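You operate a simulated robot arm through the tools that you are given. There is no shell and no other tool. Be economical: measure what you need, move in short steps, check, and stop when the job is done.

You run a simulated robot arm. Do the job below in one go: nothing can be reset, and whatever is moved stays where it is left.

JOB
Strip the clamping block: bracket onto the workbench, dowel into the grey tin.
Fine: leave the clamp open and put the tin's lid back on.

Only the result counts: the job must be done as asked and must still hold three seconds after the hand-in. Knocking over, shifting, dropping, spilling or breaking anything else fails it. Lids that push on must go on centred and level and be pressed home; caps that screw on are set level and turned clockwise until they are tight.

ROBOT AND FRAMES
A 6-joint arm with a two-finger parallel gripper, fixed in place. Base frame: the origin is at the foot of the arm, x ahead of it, y to its left, z up; the work surface is at about z = 0. Readings come in m, rad, newtons and seconds.
With the tool pointing down near the work surface it reaches from about 0.14 to 0.58 m from the base axis. Its first joint turns from -1.152 to 1.152 rad. Payload 2.1 kg.
The TCP is the grasp point between the finger pads, 0.03 m short of the fingertips. In the tool frame z runs along the fingers and y along their closing line. Largest opening 0.094 m; finger width 0.028, thickness 0.01; the body of the gripper, 0.05 by 0.096 m, starts 0.055 m behind the TCP.
Orientation is that of the tool frame in the base frame, as a unit quaternion [x, y, z, w]. With the fingers straight down and closing along the base's y, the tool's x points along the base's -x, its y along +y and its z along -z.

CONTROLS
- The arm moves only by the tool send_rows. Its argument "plan" is a list that holds one entry, the list of rows, each a list of 6 numbers: the shift along the base's x, y, z in m, then the turn, a rotation vector about the base's x, y, z in rad. In form: [[[dx, dy, dz, ax, ay, az], ...]]. A call has 1 to 8 rows; each row is the pose to reach, as a shift and turn from the pose commanded when the call began. "grip" is the finger opening in m, from 0 to 0.094, set as the call begins (left out, the last holds). A row lasts 0.2 s, in which the tool goes at most 0.05 m and 0.15 rad; a call with a longer step from one row to the next is refused whole, and so is a gripper value outside its range. A pose out of reach is approached as far as the arm can. The call stops where the force on the tool passes 50 N (or 10 N more than at its start, if that is more) or the arm is blocked; 0.2 s more then pass. The fingers move at their own pace (about 0.072 m/s each) and stop on an object; they squeeze with about 22 N. The grip force told is the motor's: it shows also when the fingers shut on nothing. Time passes only in rows, and 0.2 s behind the last, so rows that repeat a pose let the fingers close. It gives the time, the measured TCP pose, the force on the tool (base axes), the opening and the grip force at its end, in the units of the frame above (readings bear some noise), with the torque about the TCP (base axes, N m) and any sound that the robot's microphone picked up, and new pictures: "pictures" is both (left out), scene, wrist or none.
- Cameras (640 x 400 px; columns grow to the right, rows downward): "scene" is fixed at [0.016, -0.3468, 0.4996]; the picture's right is [0.98, -0.21, 0.00], its down [-0.10, -0.47, -0.88] and it looks along [0.18, 0.86, -0.48] (base axes); focal length 246 px, centre (320, 200). "wrist" rides on the gripper at [0.076, 0.014, -0.102] in the tool frame; the picture's right is [-0.18, 0.98, 0.00], its down [-0.75, -0.14, -0.64] and it looks along [-0.63, -0.12, 0.77] (tool axes); focal length 243 px, centre (320, 200). There is no depth. A picture from a camera that has moved, and an enlarged one, comes with that camera's place and axes in the base frame and with its lens. The place of the scene camera against the robot may be out by one fixed shift of up to 0.012 m in any direction.
- inspect(camera, box): a new picture of the part [left, top, right, bottom] of that camera's present view, enlarged. The clock stands still meanwhile.
- close_job(): hands the job in; it is judged then, once.

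Go step by step. Nothing tells you positions but the pictures and the camera data: compare them with the known pose of the tool, close in by small moves and look again before you grip or let go. The budget is 120 turns and 200 pictures, counting those below and the enlarged ones. Unless the task says otherwise, let go and move clear before handing in, and close with one line.

The tools are called as name(argument=value, ...) on one line, values as JSON. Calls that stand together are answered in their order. send_rows: Moves the arm, as the interface text tells. Its arguments: {"type":"object","properties":{"plan":{"type":"array"},"grip":{"type":"number"},"pictures":{"type":"string","enum":["both","scene","wrist","none"]}},"required":["plan"]} The other tools are called the same way: inspect (camera, box) takes an enlarged picture of a part of a camera's view; close_job () hands the job in.

At the start:

```text
clock: 0.0
eef_pos: [0.3204, 0.1088, 0.427]
ee_rot: [0.0, 1.0, 0.0, 0.0]
wrist_force: [-0.1, -0.1, 0.5]
torque: [0.01, 0.03, 0.01]
width: 0.0939
finger_force: 0.1
```

scene: 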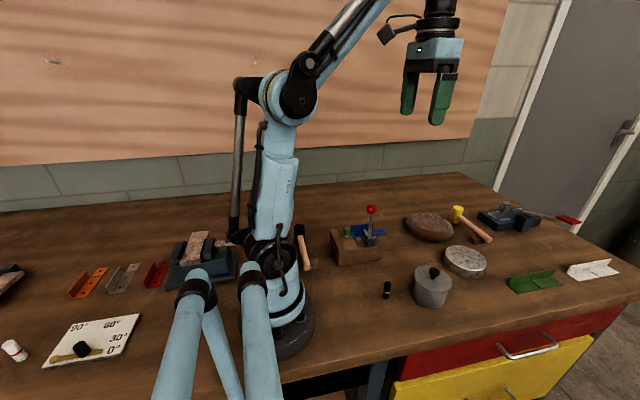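
wrist: 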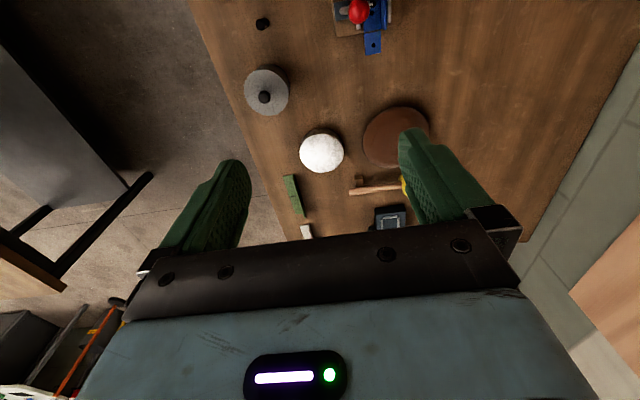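

I see a wooden block with a red-knobbed toggle clamp, a blue bracket and a dowel near the middle, plus two tins: one grey with a knobbed lid, one silvery. I'll enlarge those areas first.

inspect(camera="scene", box=[310, 190, 420, 280])

inspect(camera="scene", box=[370, 200, 510, 310])

inspect(camera="wrist", box=[230, 0, 430, 150])

```text
4.44 times, centred on (365, 235) of scene
camera zoom: at [0.016, -0.3468, 0.4996], right [0.98, -0.21, 0.0], down [-0.1, -0.47, -0.88], along [0.18, 0.86, -0.48], focal length 1093 px, centre (120, 44)
```

zoom: 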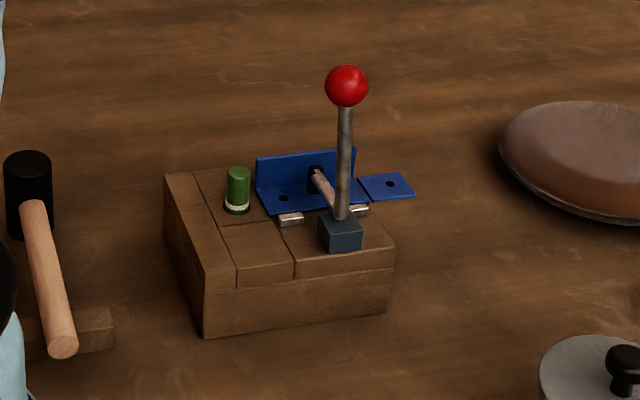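

```text
3.64 times, centred on (440, 255) of scene
camera zoom: at [0.016, -0.3468, 0.4996], right [0.98, -0.21, 0.0], down [-0.1, -0.47, -0.88], along [0.18, 0.86, -0.48], focal length 894 px, centre (-116, 0)
```

zoom: 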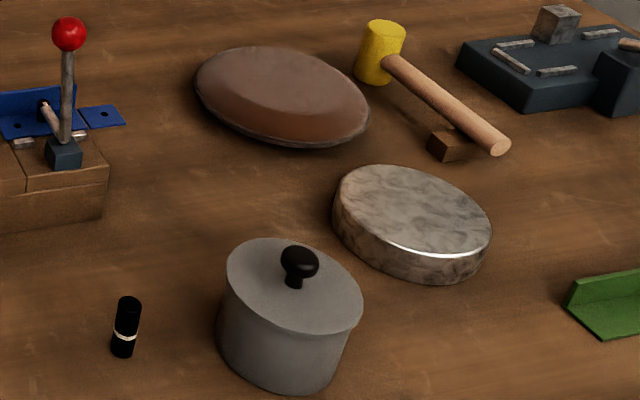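

```text
2.67 times, centred on (330, 75) of wrist
camera zoom: at [0.2441, 0.1227, 0.5295], right [0.18, 0.98, 0.0], down [0.75, -0.14, 0.64], along [0.63, -0.12, -0.77], focal length 647 px, centre (293, 533)
```

zoom: 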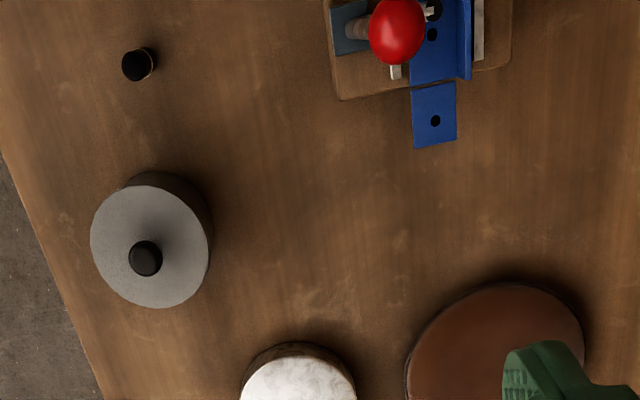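

The tin with the knobbed lid is at about (0.36, 0.00), and the red ball is at about (0.266, 0.17, 0.16). I'll move the wrist camera back and lower to view the block better.

send_rows(plan=[[[-0.03, 0.0, -0.03, 0, 0, 0], [-0.06, 0.01, -0.06, 0, 0, 0], [-0.09, 0.01, -0.08, 0, 0, 0], [-0.12, 0.01, -0.1, 0, 0, 0], [-0.12, 0.01, -0.1, 0, 0, 0]]])

```text
clock: 1.2
eef_pos: [0.2021, 0.1203, 0.3242]
ee_rot: [0.001, 1.0, 0.001, 0.001]
wrist_force: [-0.3, -0.3, 0.9]
torque: [0.01, 0.03, -0.02]
width: 0.094
finger_force: 0.1
camera wrist: at [0.1262, 0.1334, 0.4262], right [0.19, 0.98, 0.0], down [0.75, -0.14, 0.64], along [0.63, -0.12, -0.77], focal length 243 px, centre (320, 200)
```

scene: 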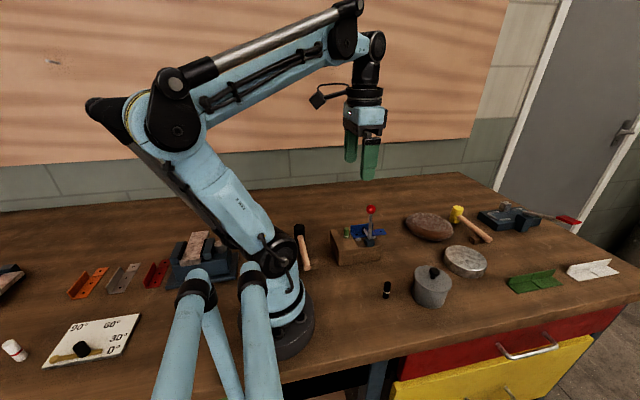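
wrist: 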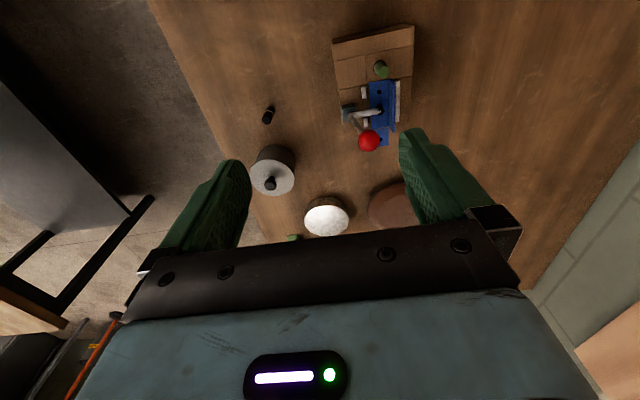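

inspect(camera="wrist", box=[310, 10, 440, 160])

inspect(camera="wrist", box=[235, 90, 435, 250])

inspect(camera="scene", box=[330, 200, 390, 250])

```text
2.67 times, centred on (375, 85) of wrist
camera zoom: at [0.1262, 0.1334, 0.4262], right [0.19, 0.98, 0.0], down [0.75, -0.14, 0.64], along [0.63, -0.12, -0.77], focal length 647 px, centre (173, 507)
```

zoom: 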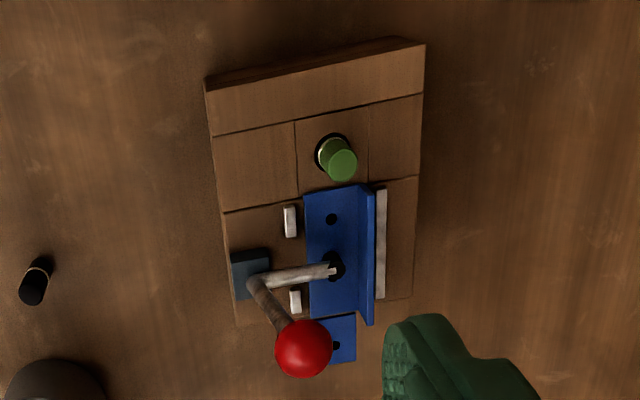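

```text
2.50 times, centred on (335, 170) of wrist
camera zoom: at [0.1262, 0.1334, 0.4262], right [0.19, 0.98, 0.0], down [0.75, -0.14, 0.64], along [0.63, -0.12, -0.77], focal length 606 px, centre (282, 275)
```

zoom: 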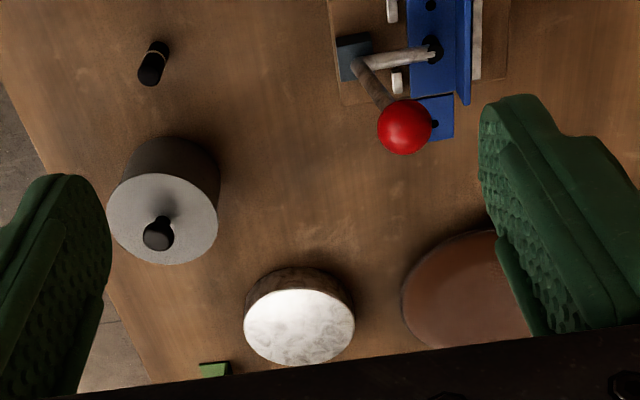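

```text
8.00 times, centred on (360, 225) of scene
camera zoom: at [0.016, -0.3468, 0.4996], right [0.98, -0.21, 0.0], down [-0.1, -0.47, -0.88], along [0.18, 0.86, -0.48], focal length 1967 px, centre (0, 0)
```

zoom: 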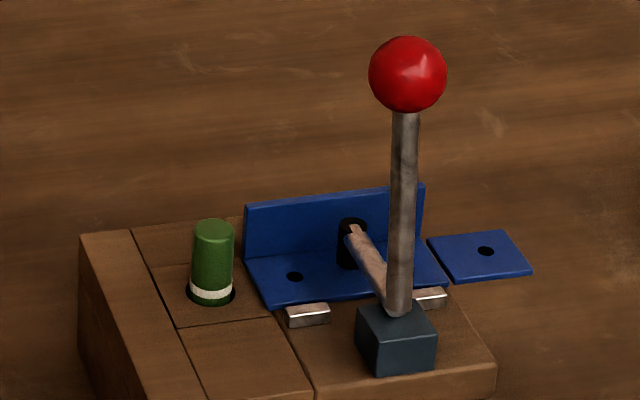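

The clamp pivot is at about (0.266, 0.152, 0.072), the handle ball at (0.266, 0.166, 0.158), and the bar holds the bracket down toward +y. I'll close the fingers, go behind the ball on the +y side, and then push it toward -y.

send_rows(plan=[[[0.02, 0.035, 0, 0, 0, 0], [0.045, 0.07, 0, 0, 0, 0], [0.064, 0.1, 0, 0, 0, 0], [0.064, 0.1, -0.05, 0, 0, 0], [0.064, 0.1, -0.095, 0, 0, 0], [0.064, 0.1, -0.125, 0, 0, 0], [0.064, 0.1, -0.149, 0, 0, 0]]], grip=0)

inspect(camera="scene", box=[320, 150, 440, 250])

```text
clock: 2.8
eef_pos: [0.2635, 0.2173, 0.1764]
ee_rot: [0.001, 1.0, 0.0, 0.0]
wrist_force: [0.4, 0.6, -0.6]
torque: [-0.02, 0.01, -0.02]
width: 0.0
finger_force: 22.2
camera wrist: at [0.1886, 0.2317, 0.2786], right [0.18, 0.98, 0.0], down [0.75, -0.14, 0.64], along [0.63, -0.12, -0.77], focal length 243 px, centre (320, 200)
```

scene: 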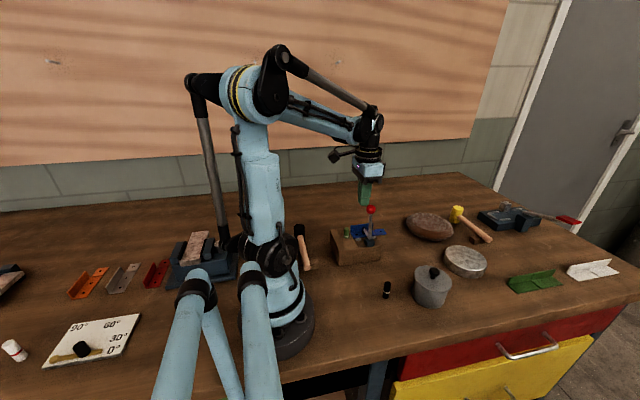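
wrist: 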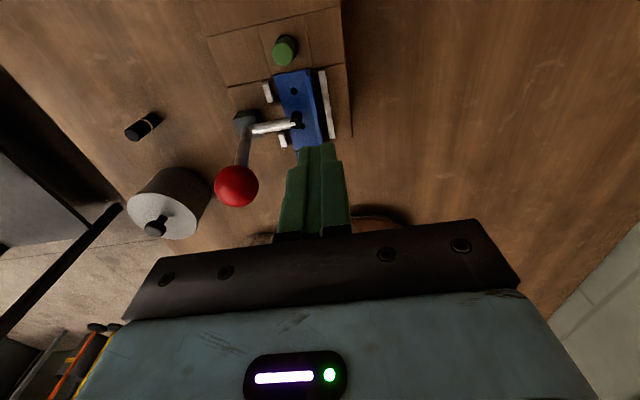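

```text
4.00 times, centred on (380, 200) of scene
camera zoom: at [0.016, -0.3468, 0.4996], right [0.98, -0.21, 0.0], down [-0.1, -0.47, -0.88], along [0.18, 0.86, -0.48], focal length 984 px, centre (80, 200)
```

zoom: 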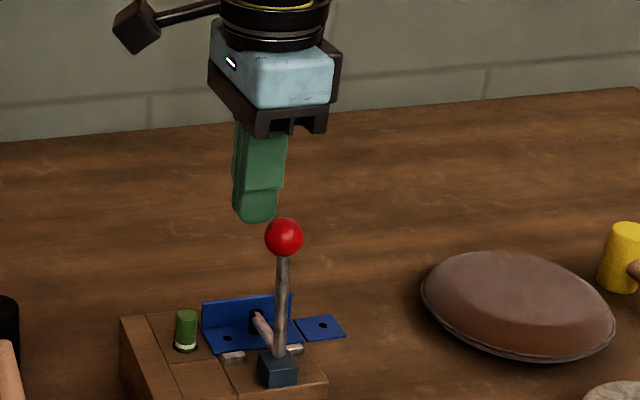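

The finger is behind the ball and level with it. Now I push along -y in an arc.

send_rows(plan=[[[0.002, -0.03, 0, 0, 0, 0], [0.002, -0.05, 0.001, 0, 0, 0], [0.002, -0.07, -0.002, 0, 0, 0], [0.002, -0.085, -0.007, 0, 0, 0], [0.002, -0.1, -0.014, 0, 0, 0]]], pictures="both")

inspect(camera="scene", box=[320, 160, 440, 260])

```text
clock: 4.0
eef_pos: [0.2679, 0.1178, 0.1627]
ee_rot: [0.0, 1.0, 0.0, 0.0]
wrist_force: [0.4, -1.1, -0.3]
torque: [0.02, 0.01, -0.02]
width: 0.0
finger_force: 21.8
camera wrist: at [0.1919, 0.1314, 0.2645], right [0.18, 0.98, 0.0], down [0.75, -0.14, 0.64], along [0.63, -0.12, -0.77], focal length 243 px, centre (320, 200)
```

scene: 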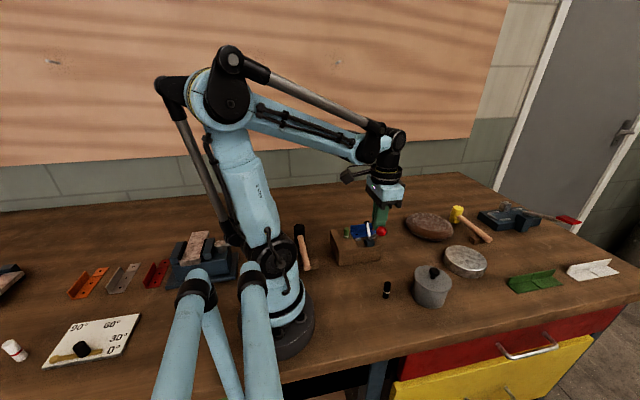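
wrist: 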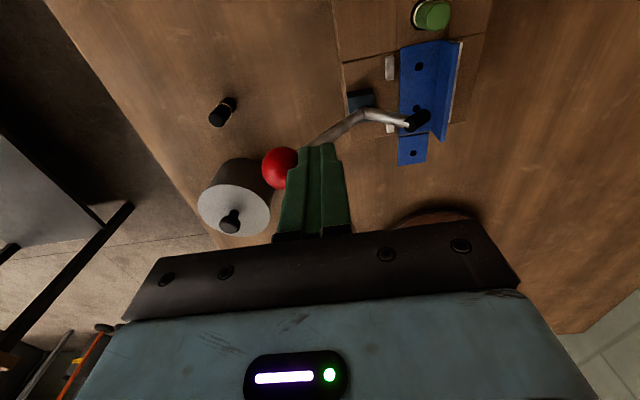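

```text
4.00 times, centred on (380, 210) of scene
camera zoom: at [0.016, -0.3468, 0.4996], right [0.98, -0.21, 0.0], down [-0.1, -0.47, -0.88], along [0.18, 0.86, -0.48], focal length 984 px, centre (80, 160)
```

zoom: 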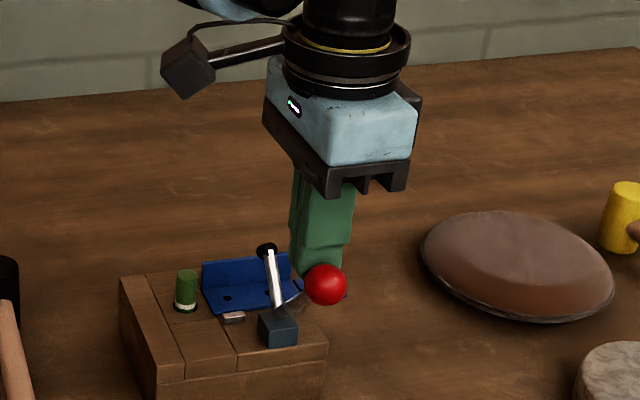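

The bar is lifting and the handle is at about 45°. I'll raise the finger, move over the ball and press down to finish opening the clamp.

send_rows(plan=[[[0, 0.0, 0.035, 0, 0, 0], [0, -0.032, 0.035, 0, 0, 0], [0, -0.034, 0.01, 0, 0, 0], [0, -0.036, -0.01, 0, 0, 0], [0, -0.036, -0.025, 0, 0, 0], [0, -0.036, -0.04, 0, 0, 0]]])

inspect(camera="scene", box=[320, 160, 440, 260])

```text
clock: 4.8
eef_pos: [0.2641, 0.0784, 0.1769]
ee_rot: [0.004, 1.0, -0.012, -0.001]
wrist_force: [-0.2, -6.2, 5.4]
torque: [-0.16, 0.0, 0.0]
width: 0.0001
finger_force: 21.9
stopped in row 4: the force on the tool passed its limit at 73 N (the readings are from after the stop); the commanded pose is now the measured one
camera wrist: at [0.1891, 0.0959, 0.2783], right [0.19, 0.98, -0.02], down [0.75, -0.13, 0.64], along [0.63, -0.14, -0.76], focal length 243 px, centre (320, 200)
```

scene: 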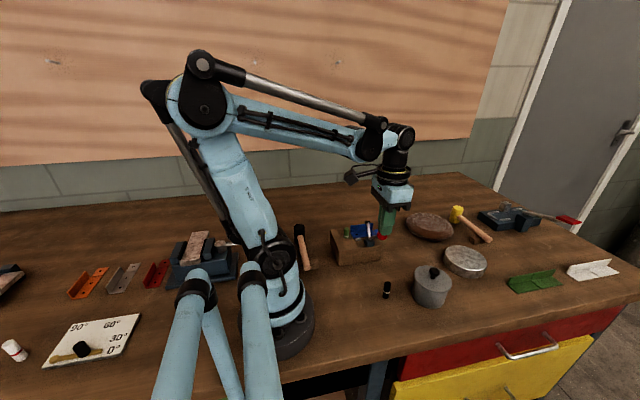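
wrist: 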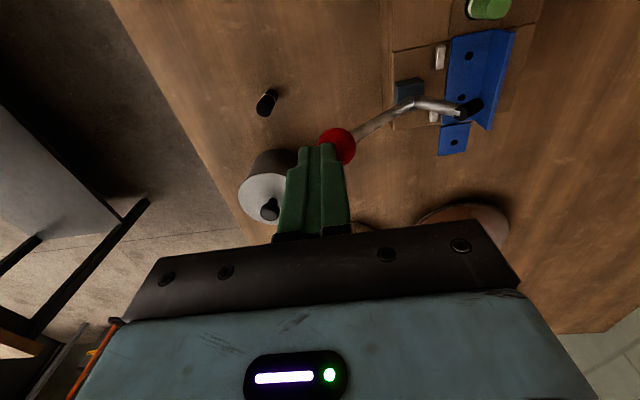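

```text
4.00 times, centred on (380, 210) of scene
camera zoom: at [0.016, -0.3468, 0.4996], right [0.98, -0.21, 0.0], down [-0.1, -0.47, -0.88], along [0.18, 0.86, -0.48], focal length 984 px, centre (80, 160)
```

zoom: 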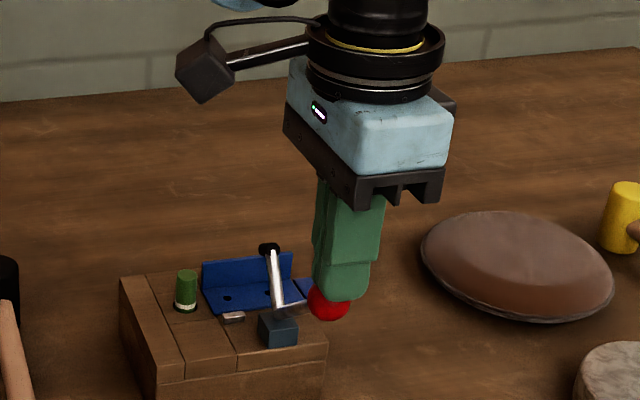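

The fingertip came down on the wrong side of the ball and jammed. I'll lift, return to the ball's +y side and push diagonally along the arc, also correcting the small tilt.

send_rows(plan=[[[0, 0, 0.025, 0.024, 0, 0.008], [0.002, 0.045, 0.025, 0.024, 0, 0.008], [0.002, 0.045, -0.015, 0.024, 0, 0.008], [0.002, 0.035, -0.018, 0.024, 0, 0.008], [0.002, 0.025, -0.027, 0.024, 0, 0.008], [0.002, 0.018, -0.036, 0.024, 0, 0.008], [0.002, 0.014, -0.046, 0.024, 0, 0.008]]])

inspect(camera="scene", box=[320, 160, 440, 260])

```text
clock: 6.4
eef_pos: [0.2647, 0.0951, 0.1309]
ee_rot: [0.0, 1.0, 0.001, -0.001]
wrist_force: [0.0, -0.2, -0.2]
torque: [-0.02, -0.01, 0.0]
width: 0.0
finger_force: 21.8
camera wrist: at [0.1904, 0.1096, 0.2328], right [0.18, 0.98, 0.0], down [0.75, -0.14, 0.64], along [0.63, -0.12, -0.77], focal length 243 px, centre (320, 200)
```

scene: 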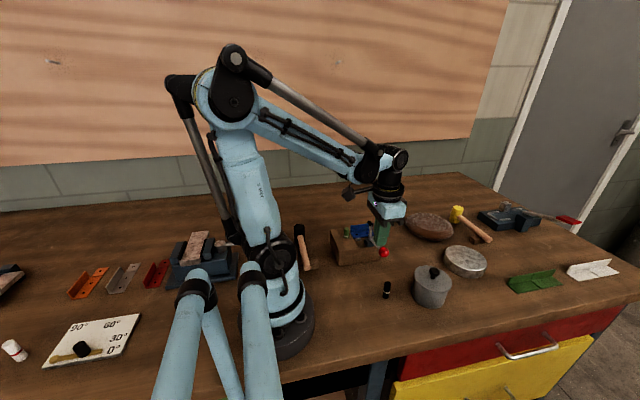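
wrist: 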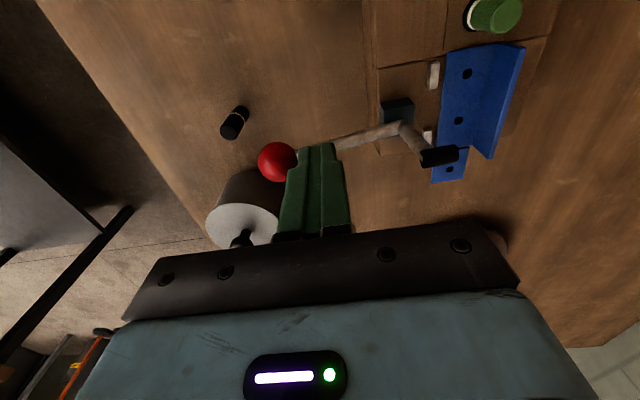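

```text
4.00 times, centred on (380, 210) of scene
camera zoom: at [0.016, -0.3468, 0.4996], right [0.98, -0.21, 0.0], down [-0.1, -0.47, -0.88], along [0.18, 0.86, -0.48], focal length 984 px, centre (80, 160)
```

zoom: 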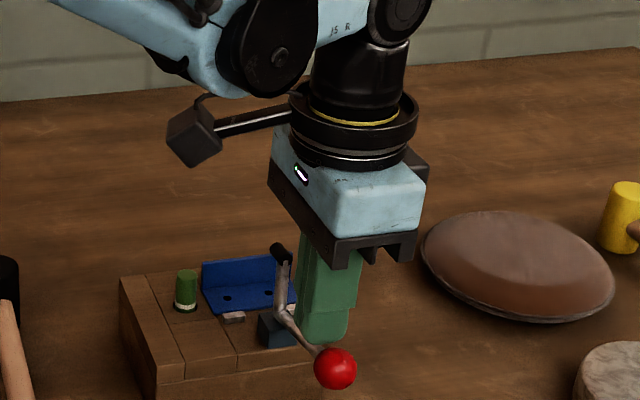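

The handle is now at about 70° and the bar is nearly upright. I'll press a little further down.

send_rows(plan=[[[0, -0.003, -0.008, 0, 0, 0], [0, -0.003, -0.015, 0, 0, 0], [0, -0.003, -0.022, 0, 0, 0], [0, -0.003, -0.028, 0, 0, 0]]], pictures="wrist")

inspect(camera="scene", box=[320, 160, 440, 260])

```text
clock: 6.9
eef_pos: [0.2666, 0.0934, 0.1259]
ee_rot: [-0.001, 1.0, 0.001, -0.004]
wrist_force: [-5.0, 2.6, 39.3]
torque: [-0.29, 0.16, -0.04]
width: 0.0002
finger_force: 22.6
stopped in row 2: the force on the tool passed its limit at 69 N (the readings are from after the stop); the commanded pose is now the measured one
camera wrist: at [0.1915, 0.1074, 0.2284], right [0.18, 0.98, 0.0], down [0.76, -0.14, 0.64], along [0.62, -0.11, -0.77], focal length 243 px, centre (320, 200)
```

wrist: 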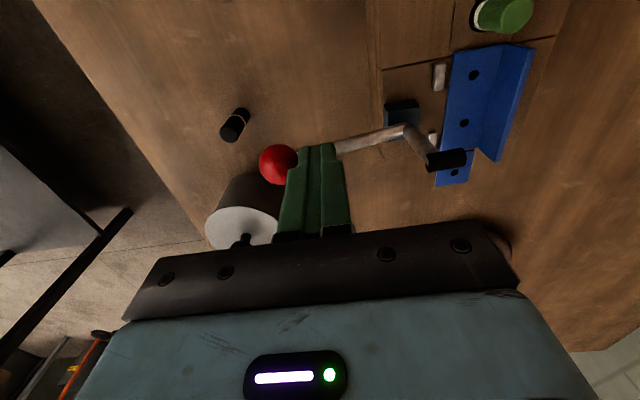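

```text
4.00 times, centred on (380, 210) of scene
camera zoom: at [0.0159, -0.3468, 0.4996], right [0.98, -0.21, 0.0], down [-0.1, -0.47, -0.88], along [0.18, 0.86, -0.48], focal length 984 px, centre (80, 160)
```

zoom: 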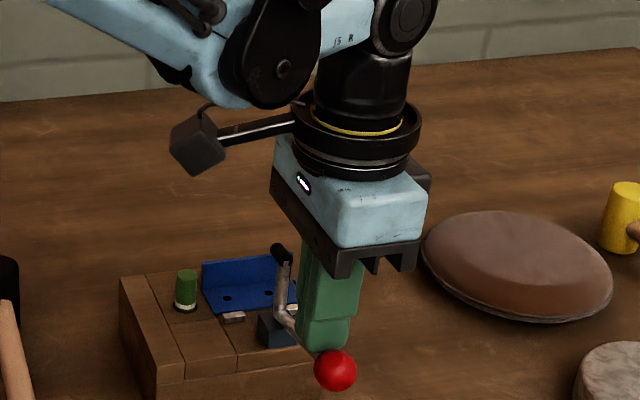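

The handle hit its stop. I'll lift away and check that it stays open.

send_rows(plan=[[[0, 0.0, 0.04, 0, 0, 0], [0, 0.0, 0.08, 0, 0, 0], [-0.03, 0.02, 0.1, 0, 0, 0], [-0.06, 0.04, 0.12, 0, 0, 0], [-0.06, 0.04, 0.12, 0, 0, 0]]], pictures="none", grip=0.094)

inspect(camera="scene", box=[325, 200, 405, 265])

inspect(camera="wrist", box=[240, 0, 480, 180])

```text
clock: 8.1
eef_pos: [0.2063, 0.1314, 0.2481]
ee_rot: [-0.002, 1.0, 0.002, -0.004]
wrist_force: [-0.2, 0.3, -0.5]
torque: [0.03, 0.01, -0.01]
width: 0.094
finger_force: 0.0
```

```text
6.15 times, centred on (365, 232) of scene
camera zoom: at [0.016, -0.3468, 0.4996], right [0.98, -0.21, 0.0], down [-0.1, -0.47, -0.88], along [0.18, 0.86, -0.48], focal length 1513 px, centre (43, 0)
```

zoom: 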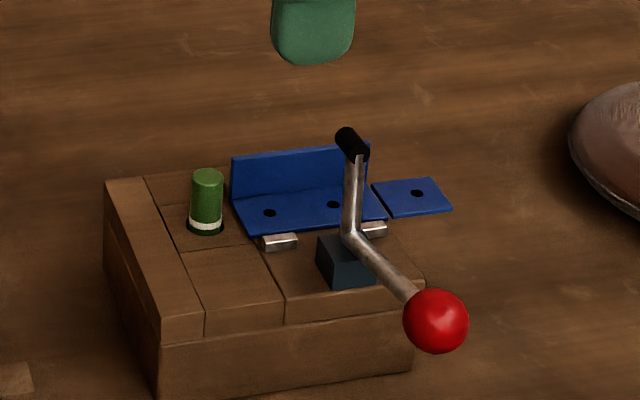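

```text
2.22 times, centred on (360, 90) of wrist
camera zoom: at [0.1312, 0.146, 0.3505], right [0.18, 0.98, 0.0], down [0.76, -0.14, 0.64], along [0.63, -0.11, -0.77], focal length 539 px, centre (231, 444)
```

zoom: 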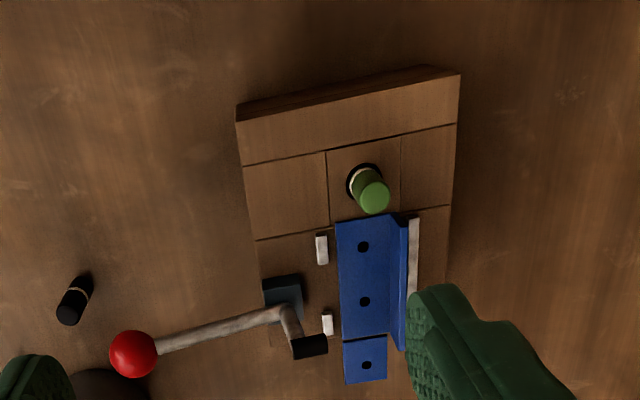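

The clamp stays open. Next is the tin lid: I estimate the knob at (0.364, -0.004, 0.065) and will move above it.

send_rows(plan=[[[0.03, -0.027, 0, 0, 0, 0], [0.06, -0.054, 0, 0, 0, 0], [0.09, -0.081, 0, 0, 0, 0], [0.12, -0.108, 0, 0, 0, 0], [0.158, -0.135, 0, 0, 0, 0], [0.158, -0.135, -0.04, 0, 0, 0], [0.158, -0.135, -0.085, -0.004, 0, -0.004], [0.158, -0.135, -0.085, -0.004, 0.008, -0.004]]])

inspect(camera="scene", box=[380, 210, 500, 310])

inspect(camera="wrist", box=[220, 100, 420, 260])

```text
clock: 9.9
eef_pos: [0.3669, -0.0027, 0.162]
ee_rot: [0.001, 1.0, -0.001, -0.007]
wrist_force: [1.0, 0.6, 0.7]
torque: [0.0, -0.03, 0.0]
width: 0.0943
finger_force: 0.1
camera wrist: at [0.2917, 0.0125, 0.2655], right [0.19, 0.98, 0.0], down [0.76, -0.14, 0.63], along [0.62, -0.12, -0.78], focal length 243 px, centre (320, 200)
```

scene: 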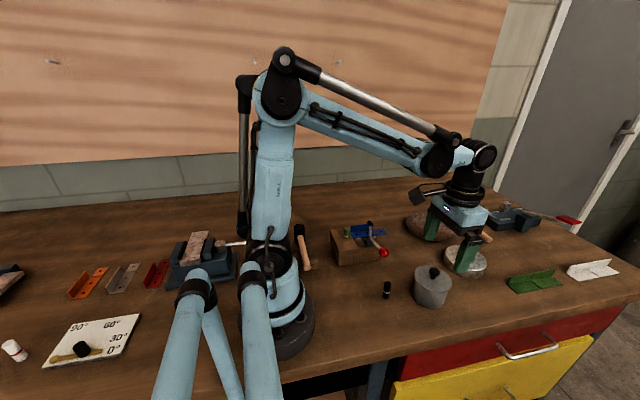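
wrist: 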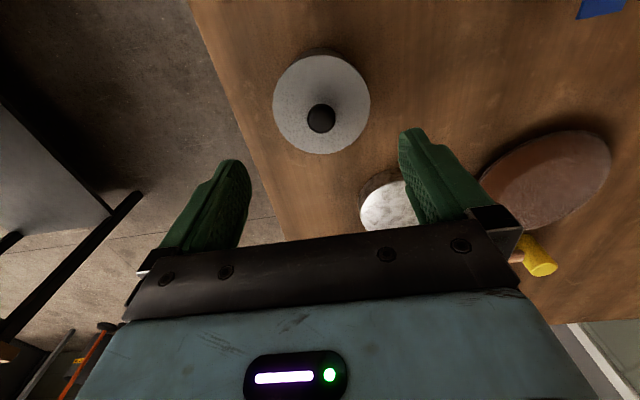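

```text
4.00 times, centred on (440, 260) of scene
camera zoom: at [0.016, -0.3468, 0.4996], right [0.98, -0.21, 0.0], down [-0.1, -0.47, -0.88], along [0.18, 0.86, -0.48], focal length 984 px, centre (-160, -40)
```

zoom: 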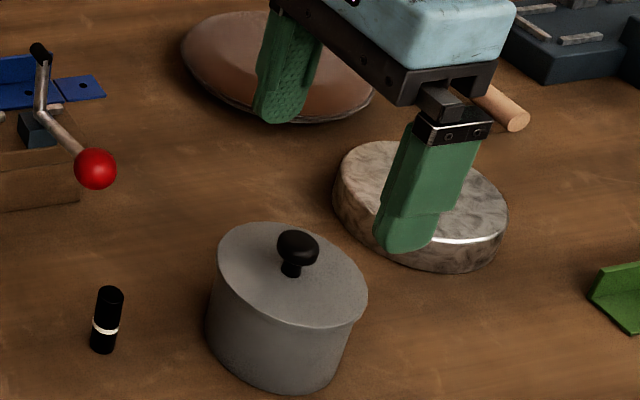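

```text
2.50 times, centred on (320, 180) of wrist
camera zoom: at [0.2917, 0.0125, 0.2655], right [0.19, 0.98, 0.0], down [0.76, -0.14, 0.63], along [0.62, -0.12, -0.78], focal length 606 px, centre (320, 250)
```

zoom: 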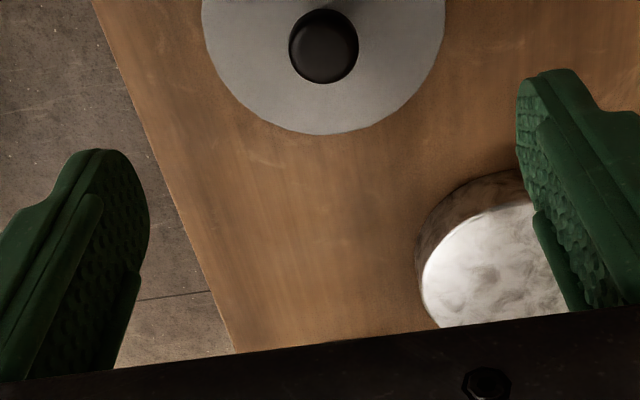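

The knob is nearly under the TCP, at about (0.365, -0.002). I'll descend part way with a narrower opening and compare heights.

send_rows(plan=[[[-0.002, 0.001, -0.02, 0, 0.01, 0], [-0.002, 0.001, -0.037, 0, 0.014, 0], [-0.002, 0.001, -0.037, 0, 0.014, 0]]], grip=0.05, pictures="wrist")

inspect(camera="scene", box=[390, 210, 490, 310])

```text
clock: 10.7
eef_pos: [0.3614, -0.0006, 0.123]
ee_rot: [0.0, 1.0, 0.0, -0.013]
wrist_force: [0.4, 0.0, -0.3]
torque: [0.0, 0.03, 0.03]
width: 0.0501
finger_force: 0.1
camera wrist: at [0.2906, 0.0145, 0.228], right [0.19, 0.98, -0.01], down [0.77, -0.14, 0.62], along [0.61, -0.12, -0.78], focal length 243 px, centre (320, 200)
```

wrist: 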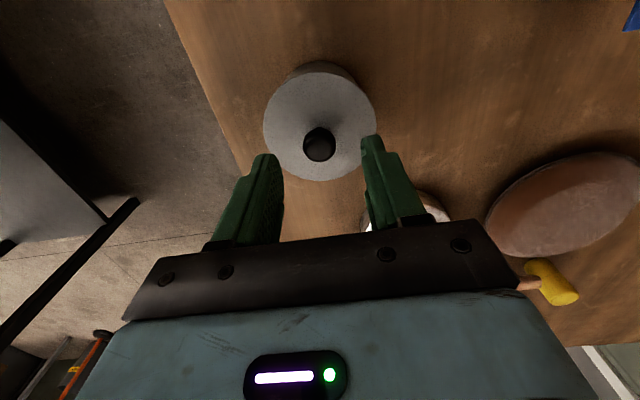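

```text
4.00 times, centred on (440, 260) of scene
camera zoom: at [0.016, -0.3468, 0.4996], right [0.98, -0.21, 0.0], down [-0.1, -0.47, -0.88], along [0.18, 0.86, -0.48], focal length 984 px, centre (-160, -40)
```

zoom: 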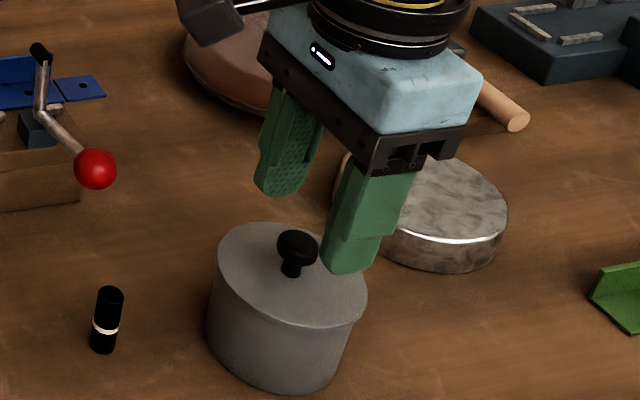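

My tilt correction had the wrong sign, so I'm reversing it. The wrist views agree on the knob at about (0.365, -0.001, 0.065), so I'll straighten and descend further.

send_rows(plan=[[[0.002, 0, -0.01, 0, -0.026, 0], [0.003, 0, -0.023, 0, -0.026, 0], [0.003, 0, -0.023, 0, -0.026, 0]]], pictures="wrist")

inspect(camera="scene", box=[390, 230, 470, 310])

```text
clock: 11.5
eef_pos: [0.3626, -0.0008, 0.1009]
ee_rot: [0.0, 1.0, -0.001, -0.001]
wrist_force: [0.7, -0.4, -0.2]
torque: [0.0, 0.01, 0.02]
width: 0.0504
finger_force: 0.0
camera wrist: at [0.289, 0.0146, 0.2026], right [0.19, 0.98, 0.0], down [0.75, -0.14, 0.64], along [0.63, -0.12, -0.77], focal length 243 px, centre (320, 200)
```

wrist: 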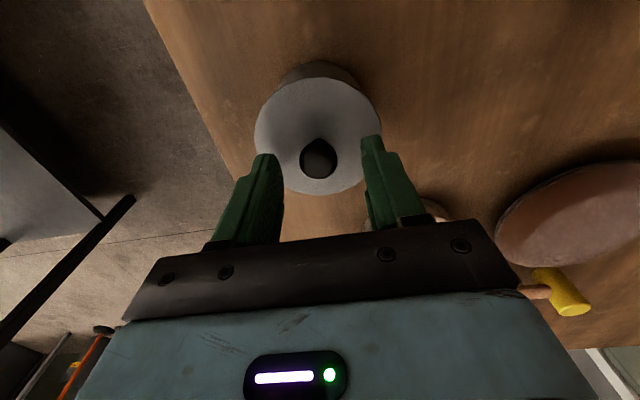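

```text
5.00 times, centred on (430, 270) of scene
camera zoom: at [0.016, -0.3468, 0.4996], right [0.98, -0.21, 0.0], down [-0.1, -0.47, -0.88], along [0.18, 0.86, -0.48], focal length 1230 px, centre (-230, -150)
```

zoom: 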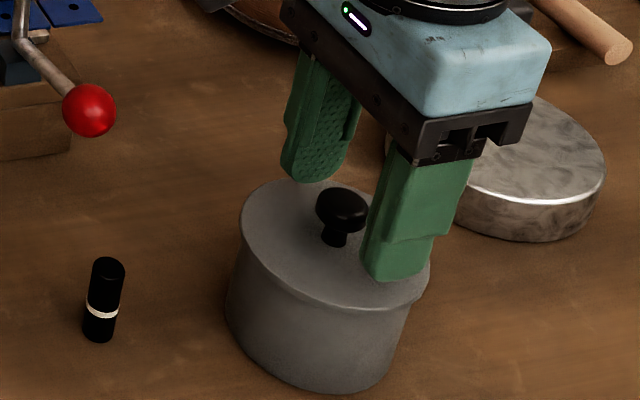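

Combining both views, the knob is really at about (0.358, -0.001, 0.077), with the lid top at z ≈ 0.054. I'll shift back 5 mm, descend so the tips stay above the lid, and close on the knob.

send_rows(plan=[[[-0.005, 0, 0.0, 0, 0, 0], [-0.005, 0, -0.008, 0, 0, 0], [-0.005, 0, -0.008, 0, 0, 0]]], pictures="wrist")

inspect(camera="scene", box=[390, 230, 470, 310])

```text
clock: 12.3
eef_pos: [0.3594, 0.0004, 0.0912]
ee_rot: [0.001, 1.0, 0.001, -0.001]
wrist_force: [-0.1, 0.3, 0.3]
torque: [0.01, -0.02, 0.01]
width: 0.05
finger_force: 0.1
camera wrist: at [0.2841, 0.0139, 0.1939], right [0.19, 0.98, 0.0], down [0.75, -0.14, 0.64], along [0.63, -0.12, -0.77], focal length 243 px, centre (320, 200)
```

wrist: 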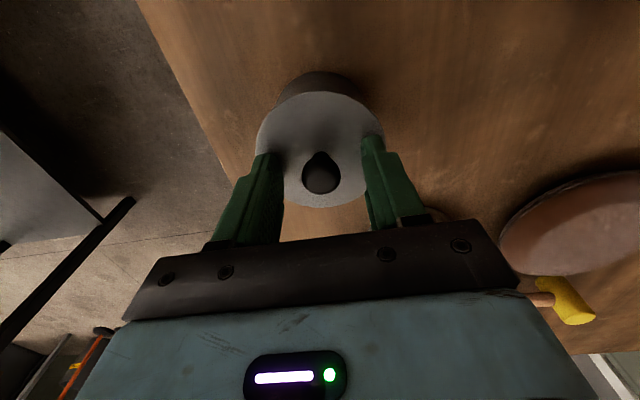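

```text
5.00 times, centred on (430, 270) of scene
camera zoom: at [0.016, -0.3468, 0.4996], right [0.98, -0.21, 0.0], down [-0.1, -0.47, -0.88], along [0.18, 0.86, -0.48], focal length 1230 px, centre (-230, -150)
```

zoom: 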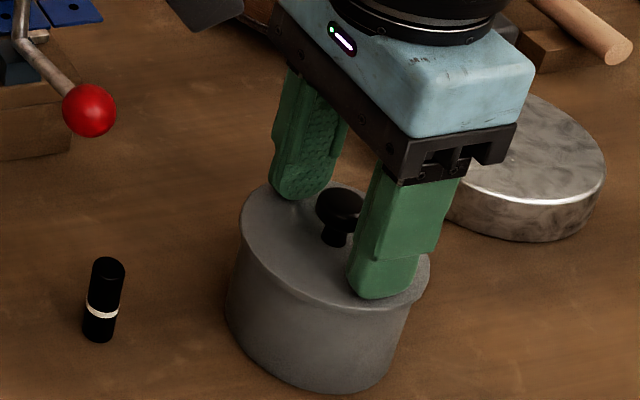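

Aligned with the knob. I'm closing the fingers on it and lifting slightly.

send_rows(plan=[[[0, 0, 0, 0, 0, 0], [0, 0, 0, 0, 0, 0], [0, 0, 0, 0, 0, 0]]], pictures="none", grip=0.0)

send_rows(plan=[[[0, 0, 0.003, 0, 0, 0], [0, 0, 0.008, 0, 0, 0], [0, 0, 0.015, 0, 0, 0], [0, 0, 0.02, 0, 0, 0]]], pictures="wrist")

inspect(camera="scene", box=[390, 230, 470, 310])

```text
clock: 13.1
eef_pos: [0.3603, -0.0009, 0.093]
ee_rot: [0.002, 1.0, 0.0, 0.0]
wrist_force: [-0.5, 0.3, 0.1]
torque: [0.0, -0.01, 0.04]
width: 0.0203
finger_force: 22.6
heard: snap
```

```text
clock: 14.1
eef_pos: [0.3591, -0.001, 0.1122]
ee_rot: [0.001, 1.0, 0.0, -0.001]
wrist_force: [-0.2, 0.5, 0.5]
torque: [0.01, 0.02, -0.01]
width: 0.0203
finger_force: 22.2
camera wrist: at [0.2844, 0.0141, 0.2139], right [0.19, 0.98, 0.0], down [0.75, -0.14, 0.64], along [0.63, -0.12, -0.77], focal length 243 px, centre (320, 200)
```

wrist: 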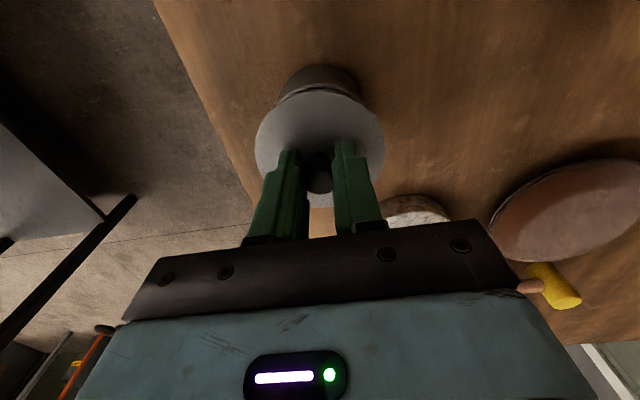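

```text
5.00 times, centred on (430, 270) of scene
camera zoom: at [0.016, -0.3468, 0.4996], right [0.98, -0.21, 0.0], down [-0.1, -0.47, -0.88], along [0.18, 0.86, -0.48], focal length 1230 px, centre (-230, -150)
```

zoom: 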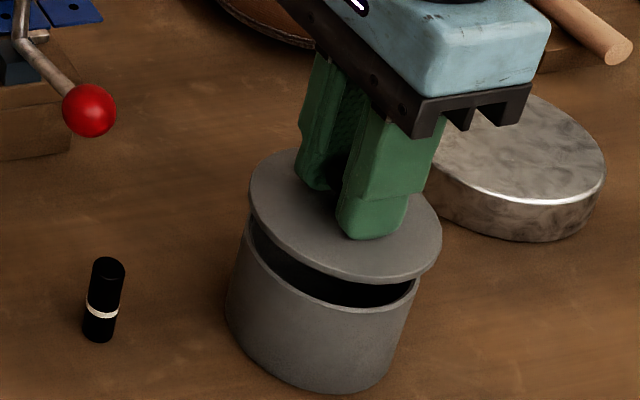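

The lid is free and held by its knob. I'll set it on an empty patch of bench near (0.39, 0.108), approaching slowly.

send_rows(plan=[[[0, 0, 0.05, 0, 0, 0], [0.015, 0.045, 0.055, 0, 0, 0], [0.025, 0.08, 0.055, 0, 0, 0], [0.031, 0.109, 0.05, 0, 0, 0], [0.031, 0.109, 0.01, 0, 0, 0], [0.031, 0.109, -0.02, 0, 0, 0], [0.031, 0.109, -0.038, 0, 0, 0], [0.031, 0.109, -0.038, 0, 0, 0]]], pictures="wrist")

inspect(camera="scene", box=[370, 190, 490, 290])

```text
clock: 15.9
eef_pos: [0.3916, 0.1102, 0.0727]
ee_rot: [0.0, 1.0, 0.0, -0.001]
wrist_force: [-0.4, 0.0, -0.2]
torque: [0.0, 0.0, 0.02]
width: 0.02
finger_force: 22.1
camera wrist: at [0.3166, 0.1244, 0.1745], right [0.19, 0.98, 0.0], down [0.75, -0.14, 0.64], along [0.63, -0.12, -0.77], focal length 243 px, centre (320, 200)
```

wrist: 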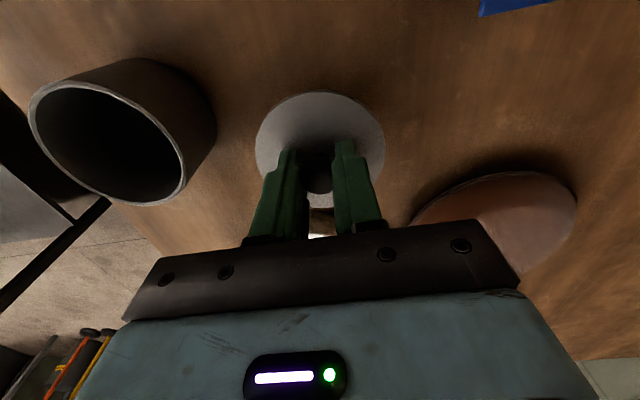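

```text
4.00 times, centred on (430, 240) of scene
camera zoom: at [0.016, -0.3468, 0.4996], right [0.98, -0.21, 0.0], down [-0.1, -0.47, -0.88], along [0.18, 0.86, -0.48], focal length 984 px, centre (-120, 40)
```

zoom: 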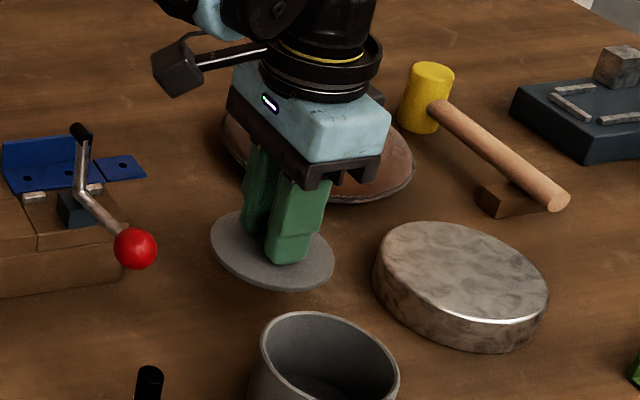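

It's clear below, so I'm lowering in small steps to feel for contact.

send_rows(plan=[[[0, 0, -0.006, 0, 0, 0], [0, 0, -0.011, 0, 0, 0], [0, 0, -0.014, 0, 0, 0], [0, 0, -0.017, 0, 0, 0]]], pictures="none")

inspect(camera="scene", box=[390, 200, 470, 270])

```text
clock: 16.9
eef_pos: [0.3921, 0.1096, 0.057]
ee_rot: [0.001, 1.0, 0.0, -0.001]
wrist_force: [-0.4, -0.3, 0.0]
torque: [0.0, 0.03, -0.03]
width: 0.0202
finger_force: 21.9
```

```text
5.71 times, centred on (430, 235) of scene
camera zoom: at [0.016, -0.3468, 0.4996], right [0.98, -0.21, 0.0], down [-0.1, -0.47, -0.88], along [0.18, 0.86, -0.48], focal length 1405 px, centre (-309, 0)
```

zoom: 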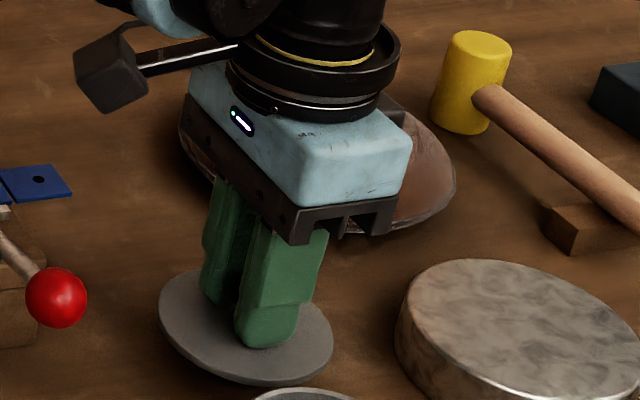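

send_rows(plan=[[[0, 0, -0.003, 0, 0, 0], [0, 0, -0.006, 0, 0, 0]]], pictures="none")

send_rows(plan=[[[0, 0, -0.002, 0, 0, 0], [0, 0, -0.004, 0, 0, 0]]], pictures="none")

inspect(camera="scene", box=[390, 200, 470, 270])

```text
clock: 17.5
eef_pos: [0.3914, 0.1092, 0.0499]
ee_rot: [0.001, 1.0, 0.0, -0.001]
wrist_force: [0.5, -0.7, -0.8]
torque: [0.02, 0.0, -0.05]
width: 0.0202
finger_force: 22.2
```

```text
clock: 18.1
eef_pos: [0.3897, 0.1099, 0.0459]
ee_rot: [0.001, 1.0, 0.0, -0.001]
wrist_force: [0.7, 0.0, -0.7]
torque: [0.02, 0.02, 0.0]
width: 0.0202
finger_force: 22.1
```

```text
5.71 times, centred on (430, 235) of scene
camera zoom: at [0.016, -0.3468, 0.4996], right [0.98, -0.21, 0.0], down [-0.1, -0.47, -0.88], along [0.18, 0.86, -0.48], focal length 1405 px, centre (-309, 0)
```

zoom: 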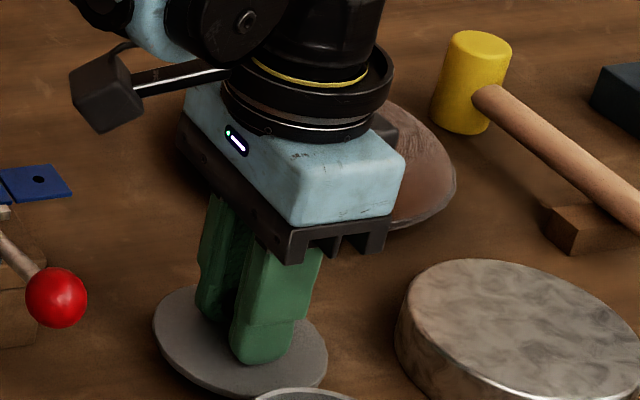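

send_rows(plan=[[[0, 0, -0.0015, 0, 0, 0], [0, 0, -0.003, 0, 0, 0]]], pictures="none")

inspect(camera="scene", box=[390, 220, 450, 270])

```text
clock: 18.7
eef_pos: [0.3913, 0.1077, 0.0437]
ee_rot: [0.001, 1.0, 0.0, -0.001]
wrist_force: [0.8, -0.4, -1.1]
torque: [0.0, 0.01, -0.02]
width: 0.0203
finger_force: 21.9
```

```text
8.00 times, centred on (420, 245) of scene
camera zoom: at [0.016, -0.3468, 0.4996], right [0.98, -0.21, 0.0], down [-0.1, -0.47, -0.88], along [0.18, 0.86, -0.48], focal length 1967 px, centre (-480, -160)
```

zoom: 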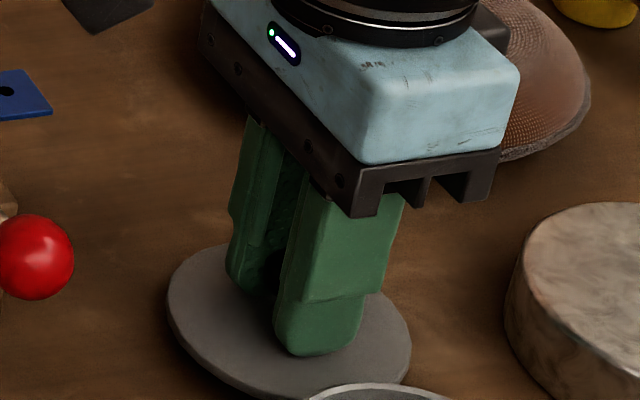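

send_rows(plan=[[[0, 0, -0.001, 0, 0, 0], [0, 0, -0.002, 0, 0, 0]]], pictures="none")

send_rows(plan=[[[0, 0, -0.001, 0, 0, 0], [0, 0, -0.002, 0, 0, 0]]], pictures="none")

inspect(camera="scene", box=[390, 220, 450, 270])

```text
clock: 19.3
eef_pos: [0.3907, 0.1092, 0.0412]
ee_rot: [0.001, 1.0, 0.0, -0.001]
wrist_force: [-1.3, -0.3, 0.4]
torque: [-0.02, -0.03, 0.04]
width: 0.0202
finger_force: 22.4
```

```text
clock: 19.9
eef_pos: [0.3902, 0.1085, 0.0395]
ee_rot: [0.001, 1.0, 0.0, 0.0]
wrist_force: [-0.4, -0.7, -0.8]
torque: [-0.03, -0.04, 0.02]
width: 0.02
finger_force: 21.5
```

```text
8.00 times, centred on (420, 245) of scene
camera zoom: at [0.016, -0.3468, 0.4996], right [0.98, -0.21, 0.0], down [-0.1, -0.47, -0.88], along [0.18, 0.86, -0.48], focal length 1967 px, centre (-480, -160)
```

zoom: 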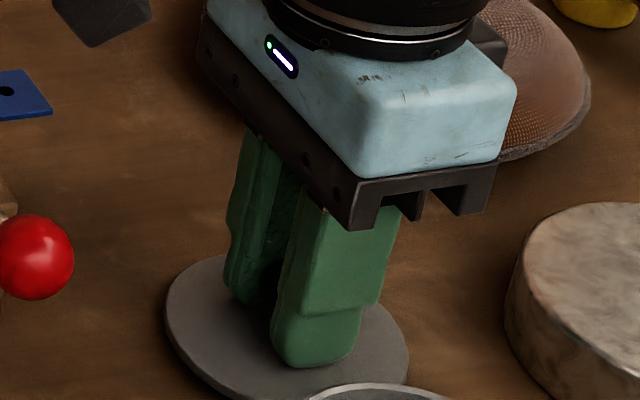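

send_rows(plan=[[[0, 0, -0.001, 0, 0, 0], [0, 0, -0.002, 0, 0, 0]]], pictures="none")

send_rows(plan=[[[0, 0, -0.001, 0, 0, 0], [0, 0, -0.0015, 0, 0, 0]]], pictures="none")

inspect(camera="scene", box=[390, 220, 450, 270])

```text
clock: 20.5
eef_pos: [0.3899, 0.1068, 0.0374]
ee_rot: [0.0, 1.0, -0.001, -0.001]
wrist_force: [0.3, 0.1, 0.0]
torque: [-0.02, 0.01, -0.02]
width: 0.0204
finger_force: 22.1
```

```text
clock: 21.1
eef_pos: [0.39, 0.1071, 0.0367]
ee_rot: [0.0, 1.0, -0.001, -0.002]
wrist_force: [0.3, -0.3, -0.1]
torque: [-0.02, 0.01, -0.04]
width: 0.0202
finger_force: 22.0
```

```text
8.00 times, centred on (420, 245) of scene
camera zoom: at [0.016, -0.3468, 0.4996], right [0.98, -0.21, 0.0], down [-0.1, -0.47, -0.88], along [0.18, 0.86, -0.48], focal length 1967 px, centre (-480, -160)
```

zoom: 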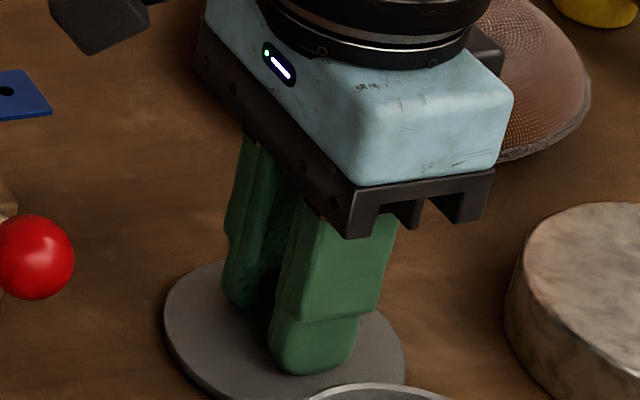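

send_rows(plan=[[[0, 0, -0.001, 0, 0, 0], [0, 0, -0.0015, 0, 0, 0]]], pictures="none")

send_rows(plan=[[[0, 0, -0.001, 0, 0, 0], [0, 0, -0.0015, 0, 0, 0]]], pictures="wrist")

inspect(camera="scene", box=[390, 220, 450, 270])

```text
clock: 21.7
eef_pos: [0.39, 0.1066, 0.0351]
ee_rot: [0.001, 1.0, 0.0, -0.002]
wrist_force: [-1.1, 3.0, 18.1]
torque: [0.02, 0.01, -0.04]
width: 0.0202
finger_force: 21.3
```

```text
clock: 22.2
eef_pos: [0.3913, 0.1082, 0.0347]
ee_rot: [0.001, 1.0, -0.001, -0.002]
wrist_force: [-1.3, -0.7, 18.5]
torque: [0.03, -0.03, -0.03]
width: 0.0202
finger_force: 21.9
stopped in row 2: the force on the tool passed its limit at 55 N (the readings are from after the stop); the commanded pose is now the measured one
camera wrist: at [0.3156, 0.1219, 0.1368], right [0.19, 0.98, 0.0], down [0.76, -0.14, 0.64], along [0.63, -0.12, -0.77], focal length 243 px, centre (320, 200)
```

wrist: 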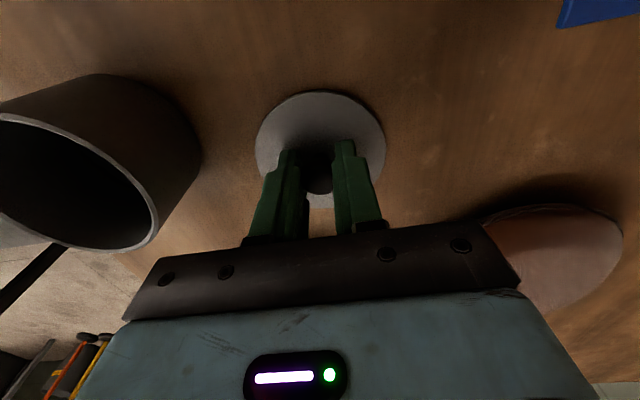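

```text
8.00 times, centred on (420, 245) of scene
camera zoom: at [0.016, -0.3468, 0.4996], right [0.98, -0.21, 0.0], down [-0.1, -0.47, -0.88], along [0.18, 0.86, -0.48], focal length 1967 px, centre (-480, -160)
```

zoom: 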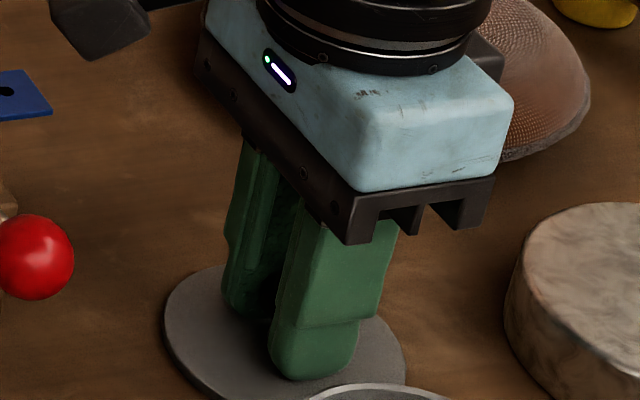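

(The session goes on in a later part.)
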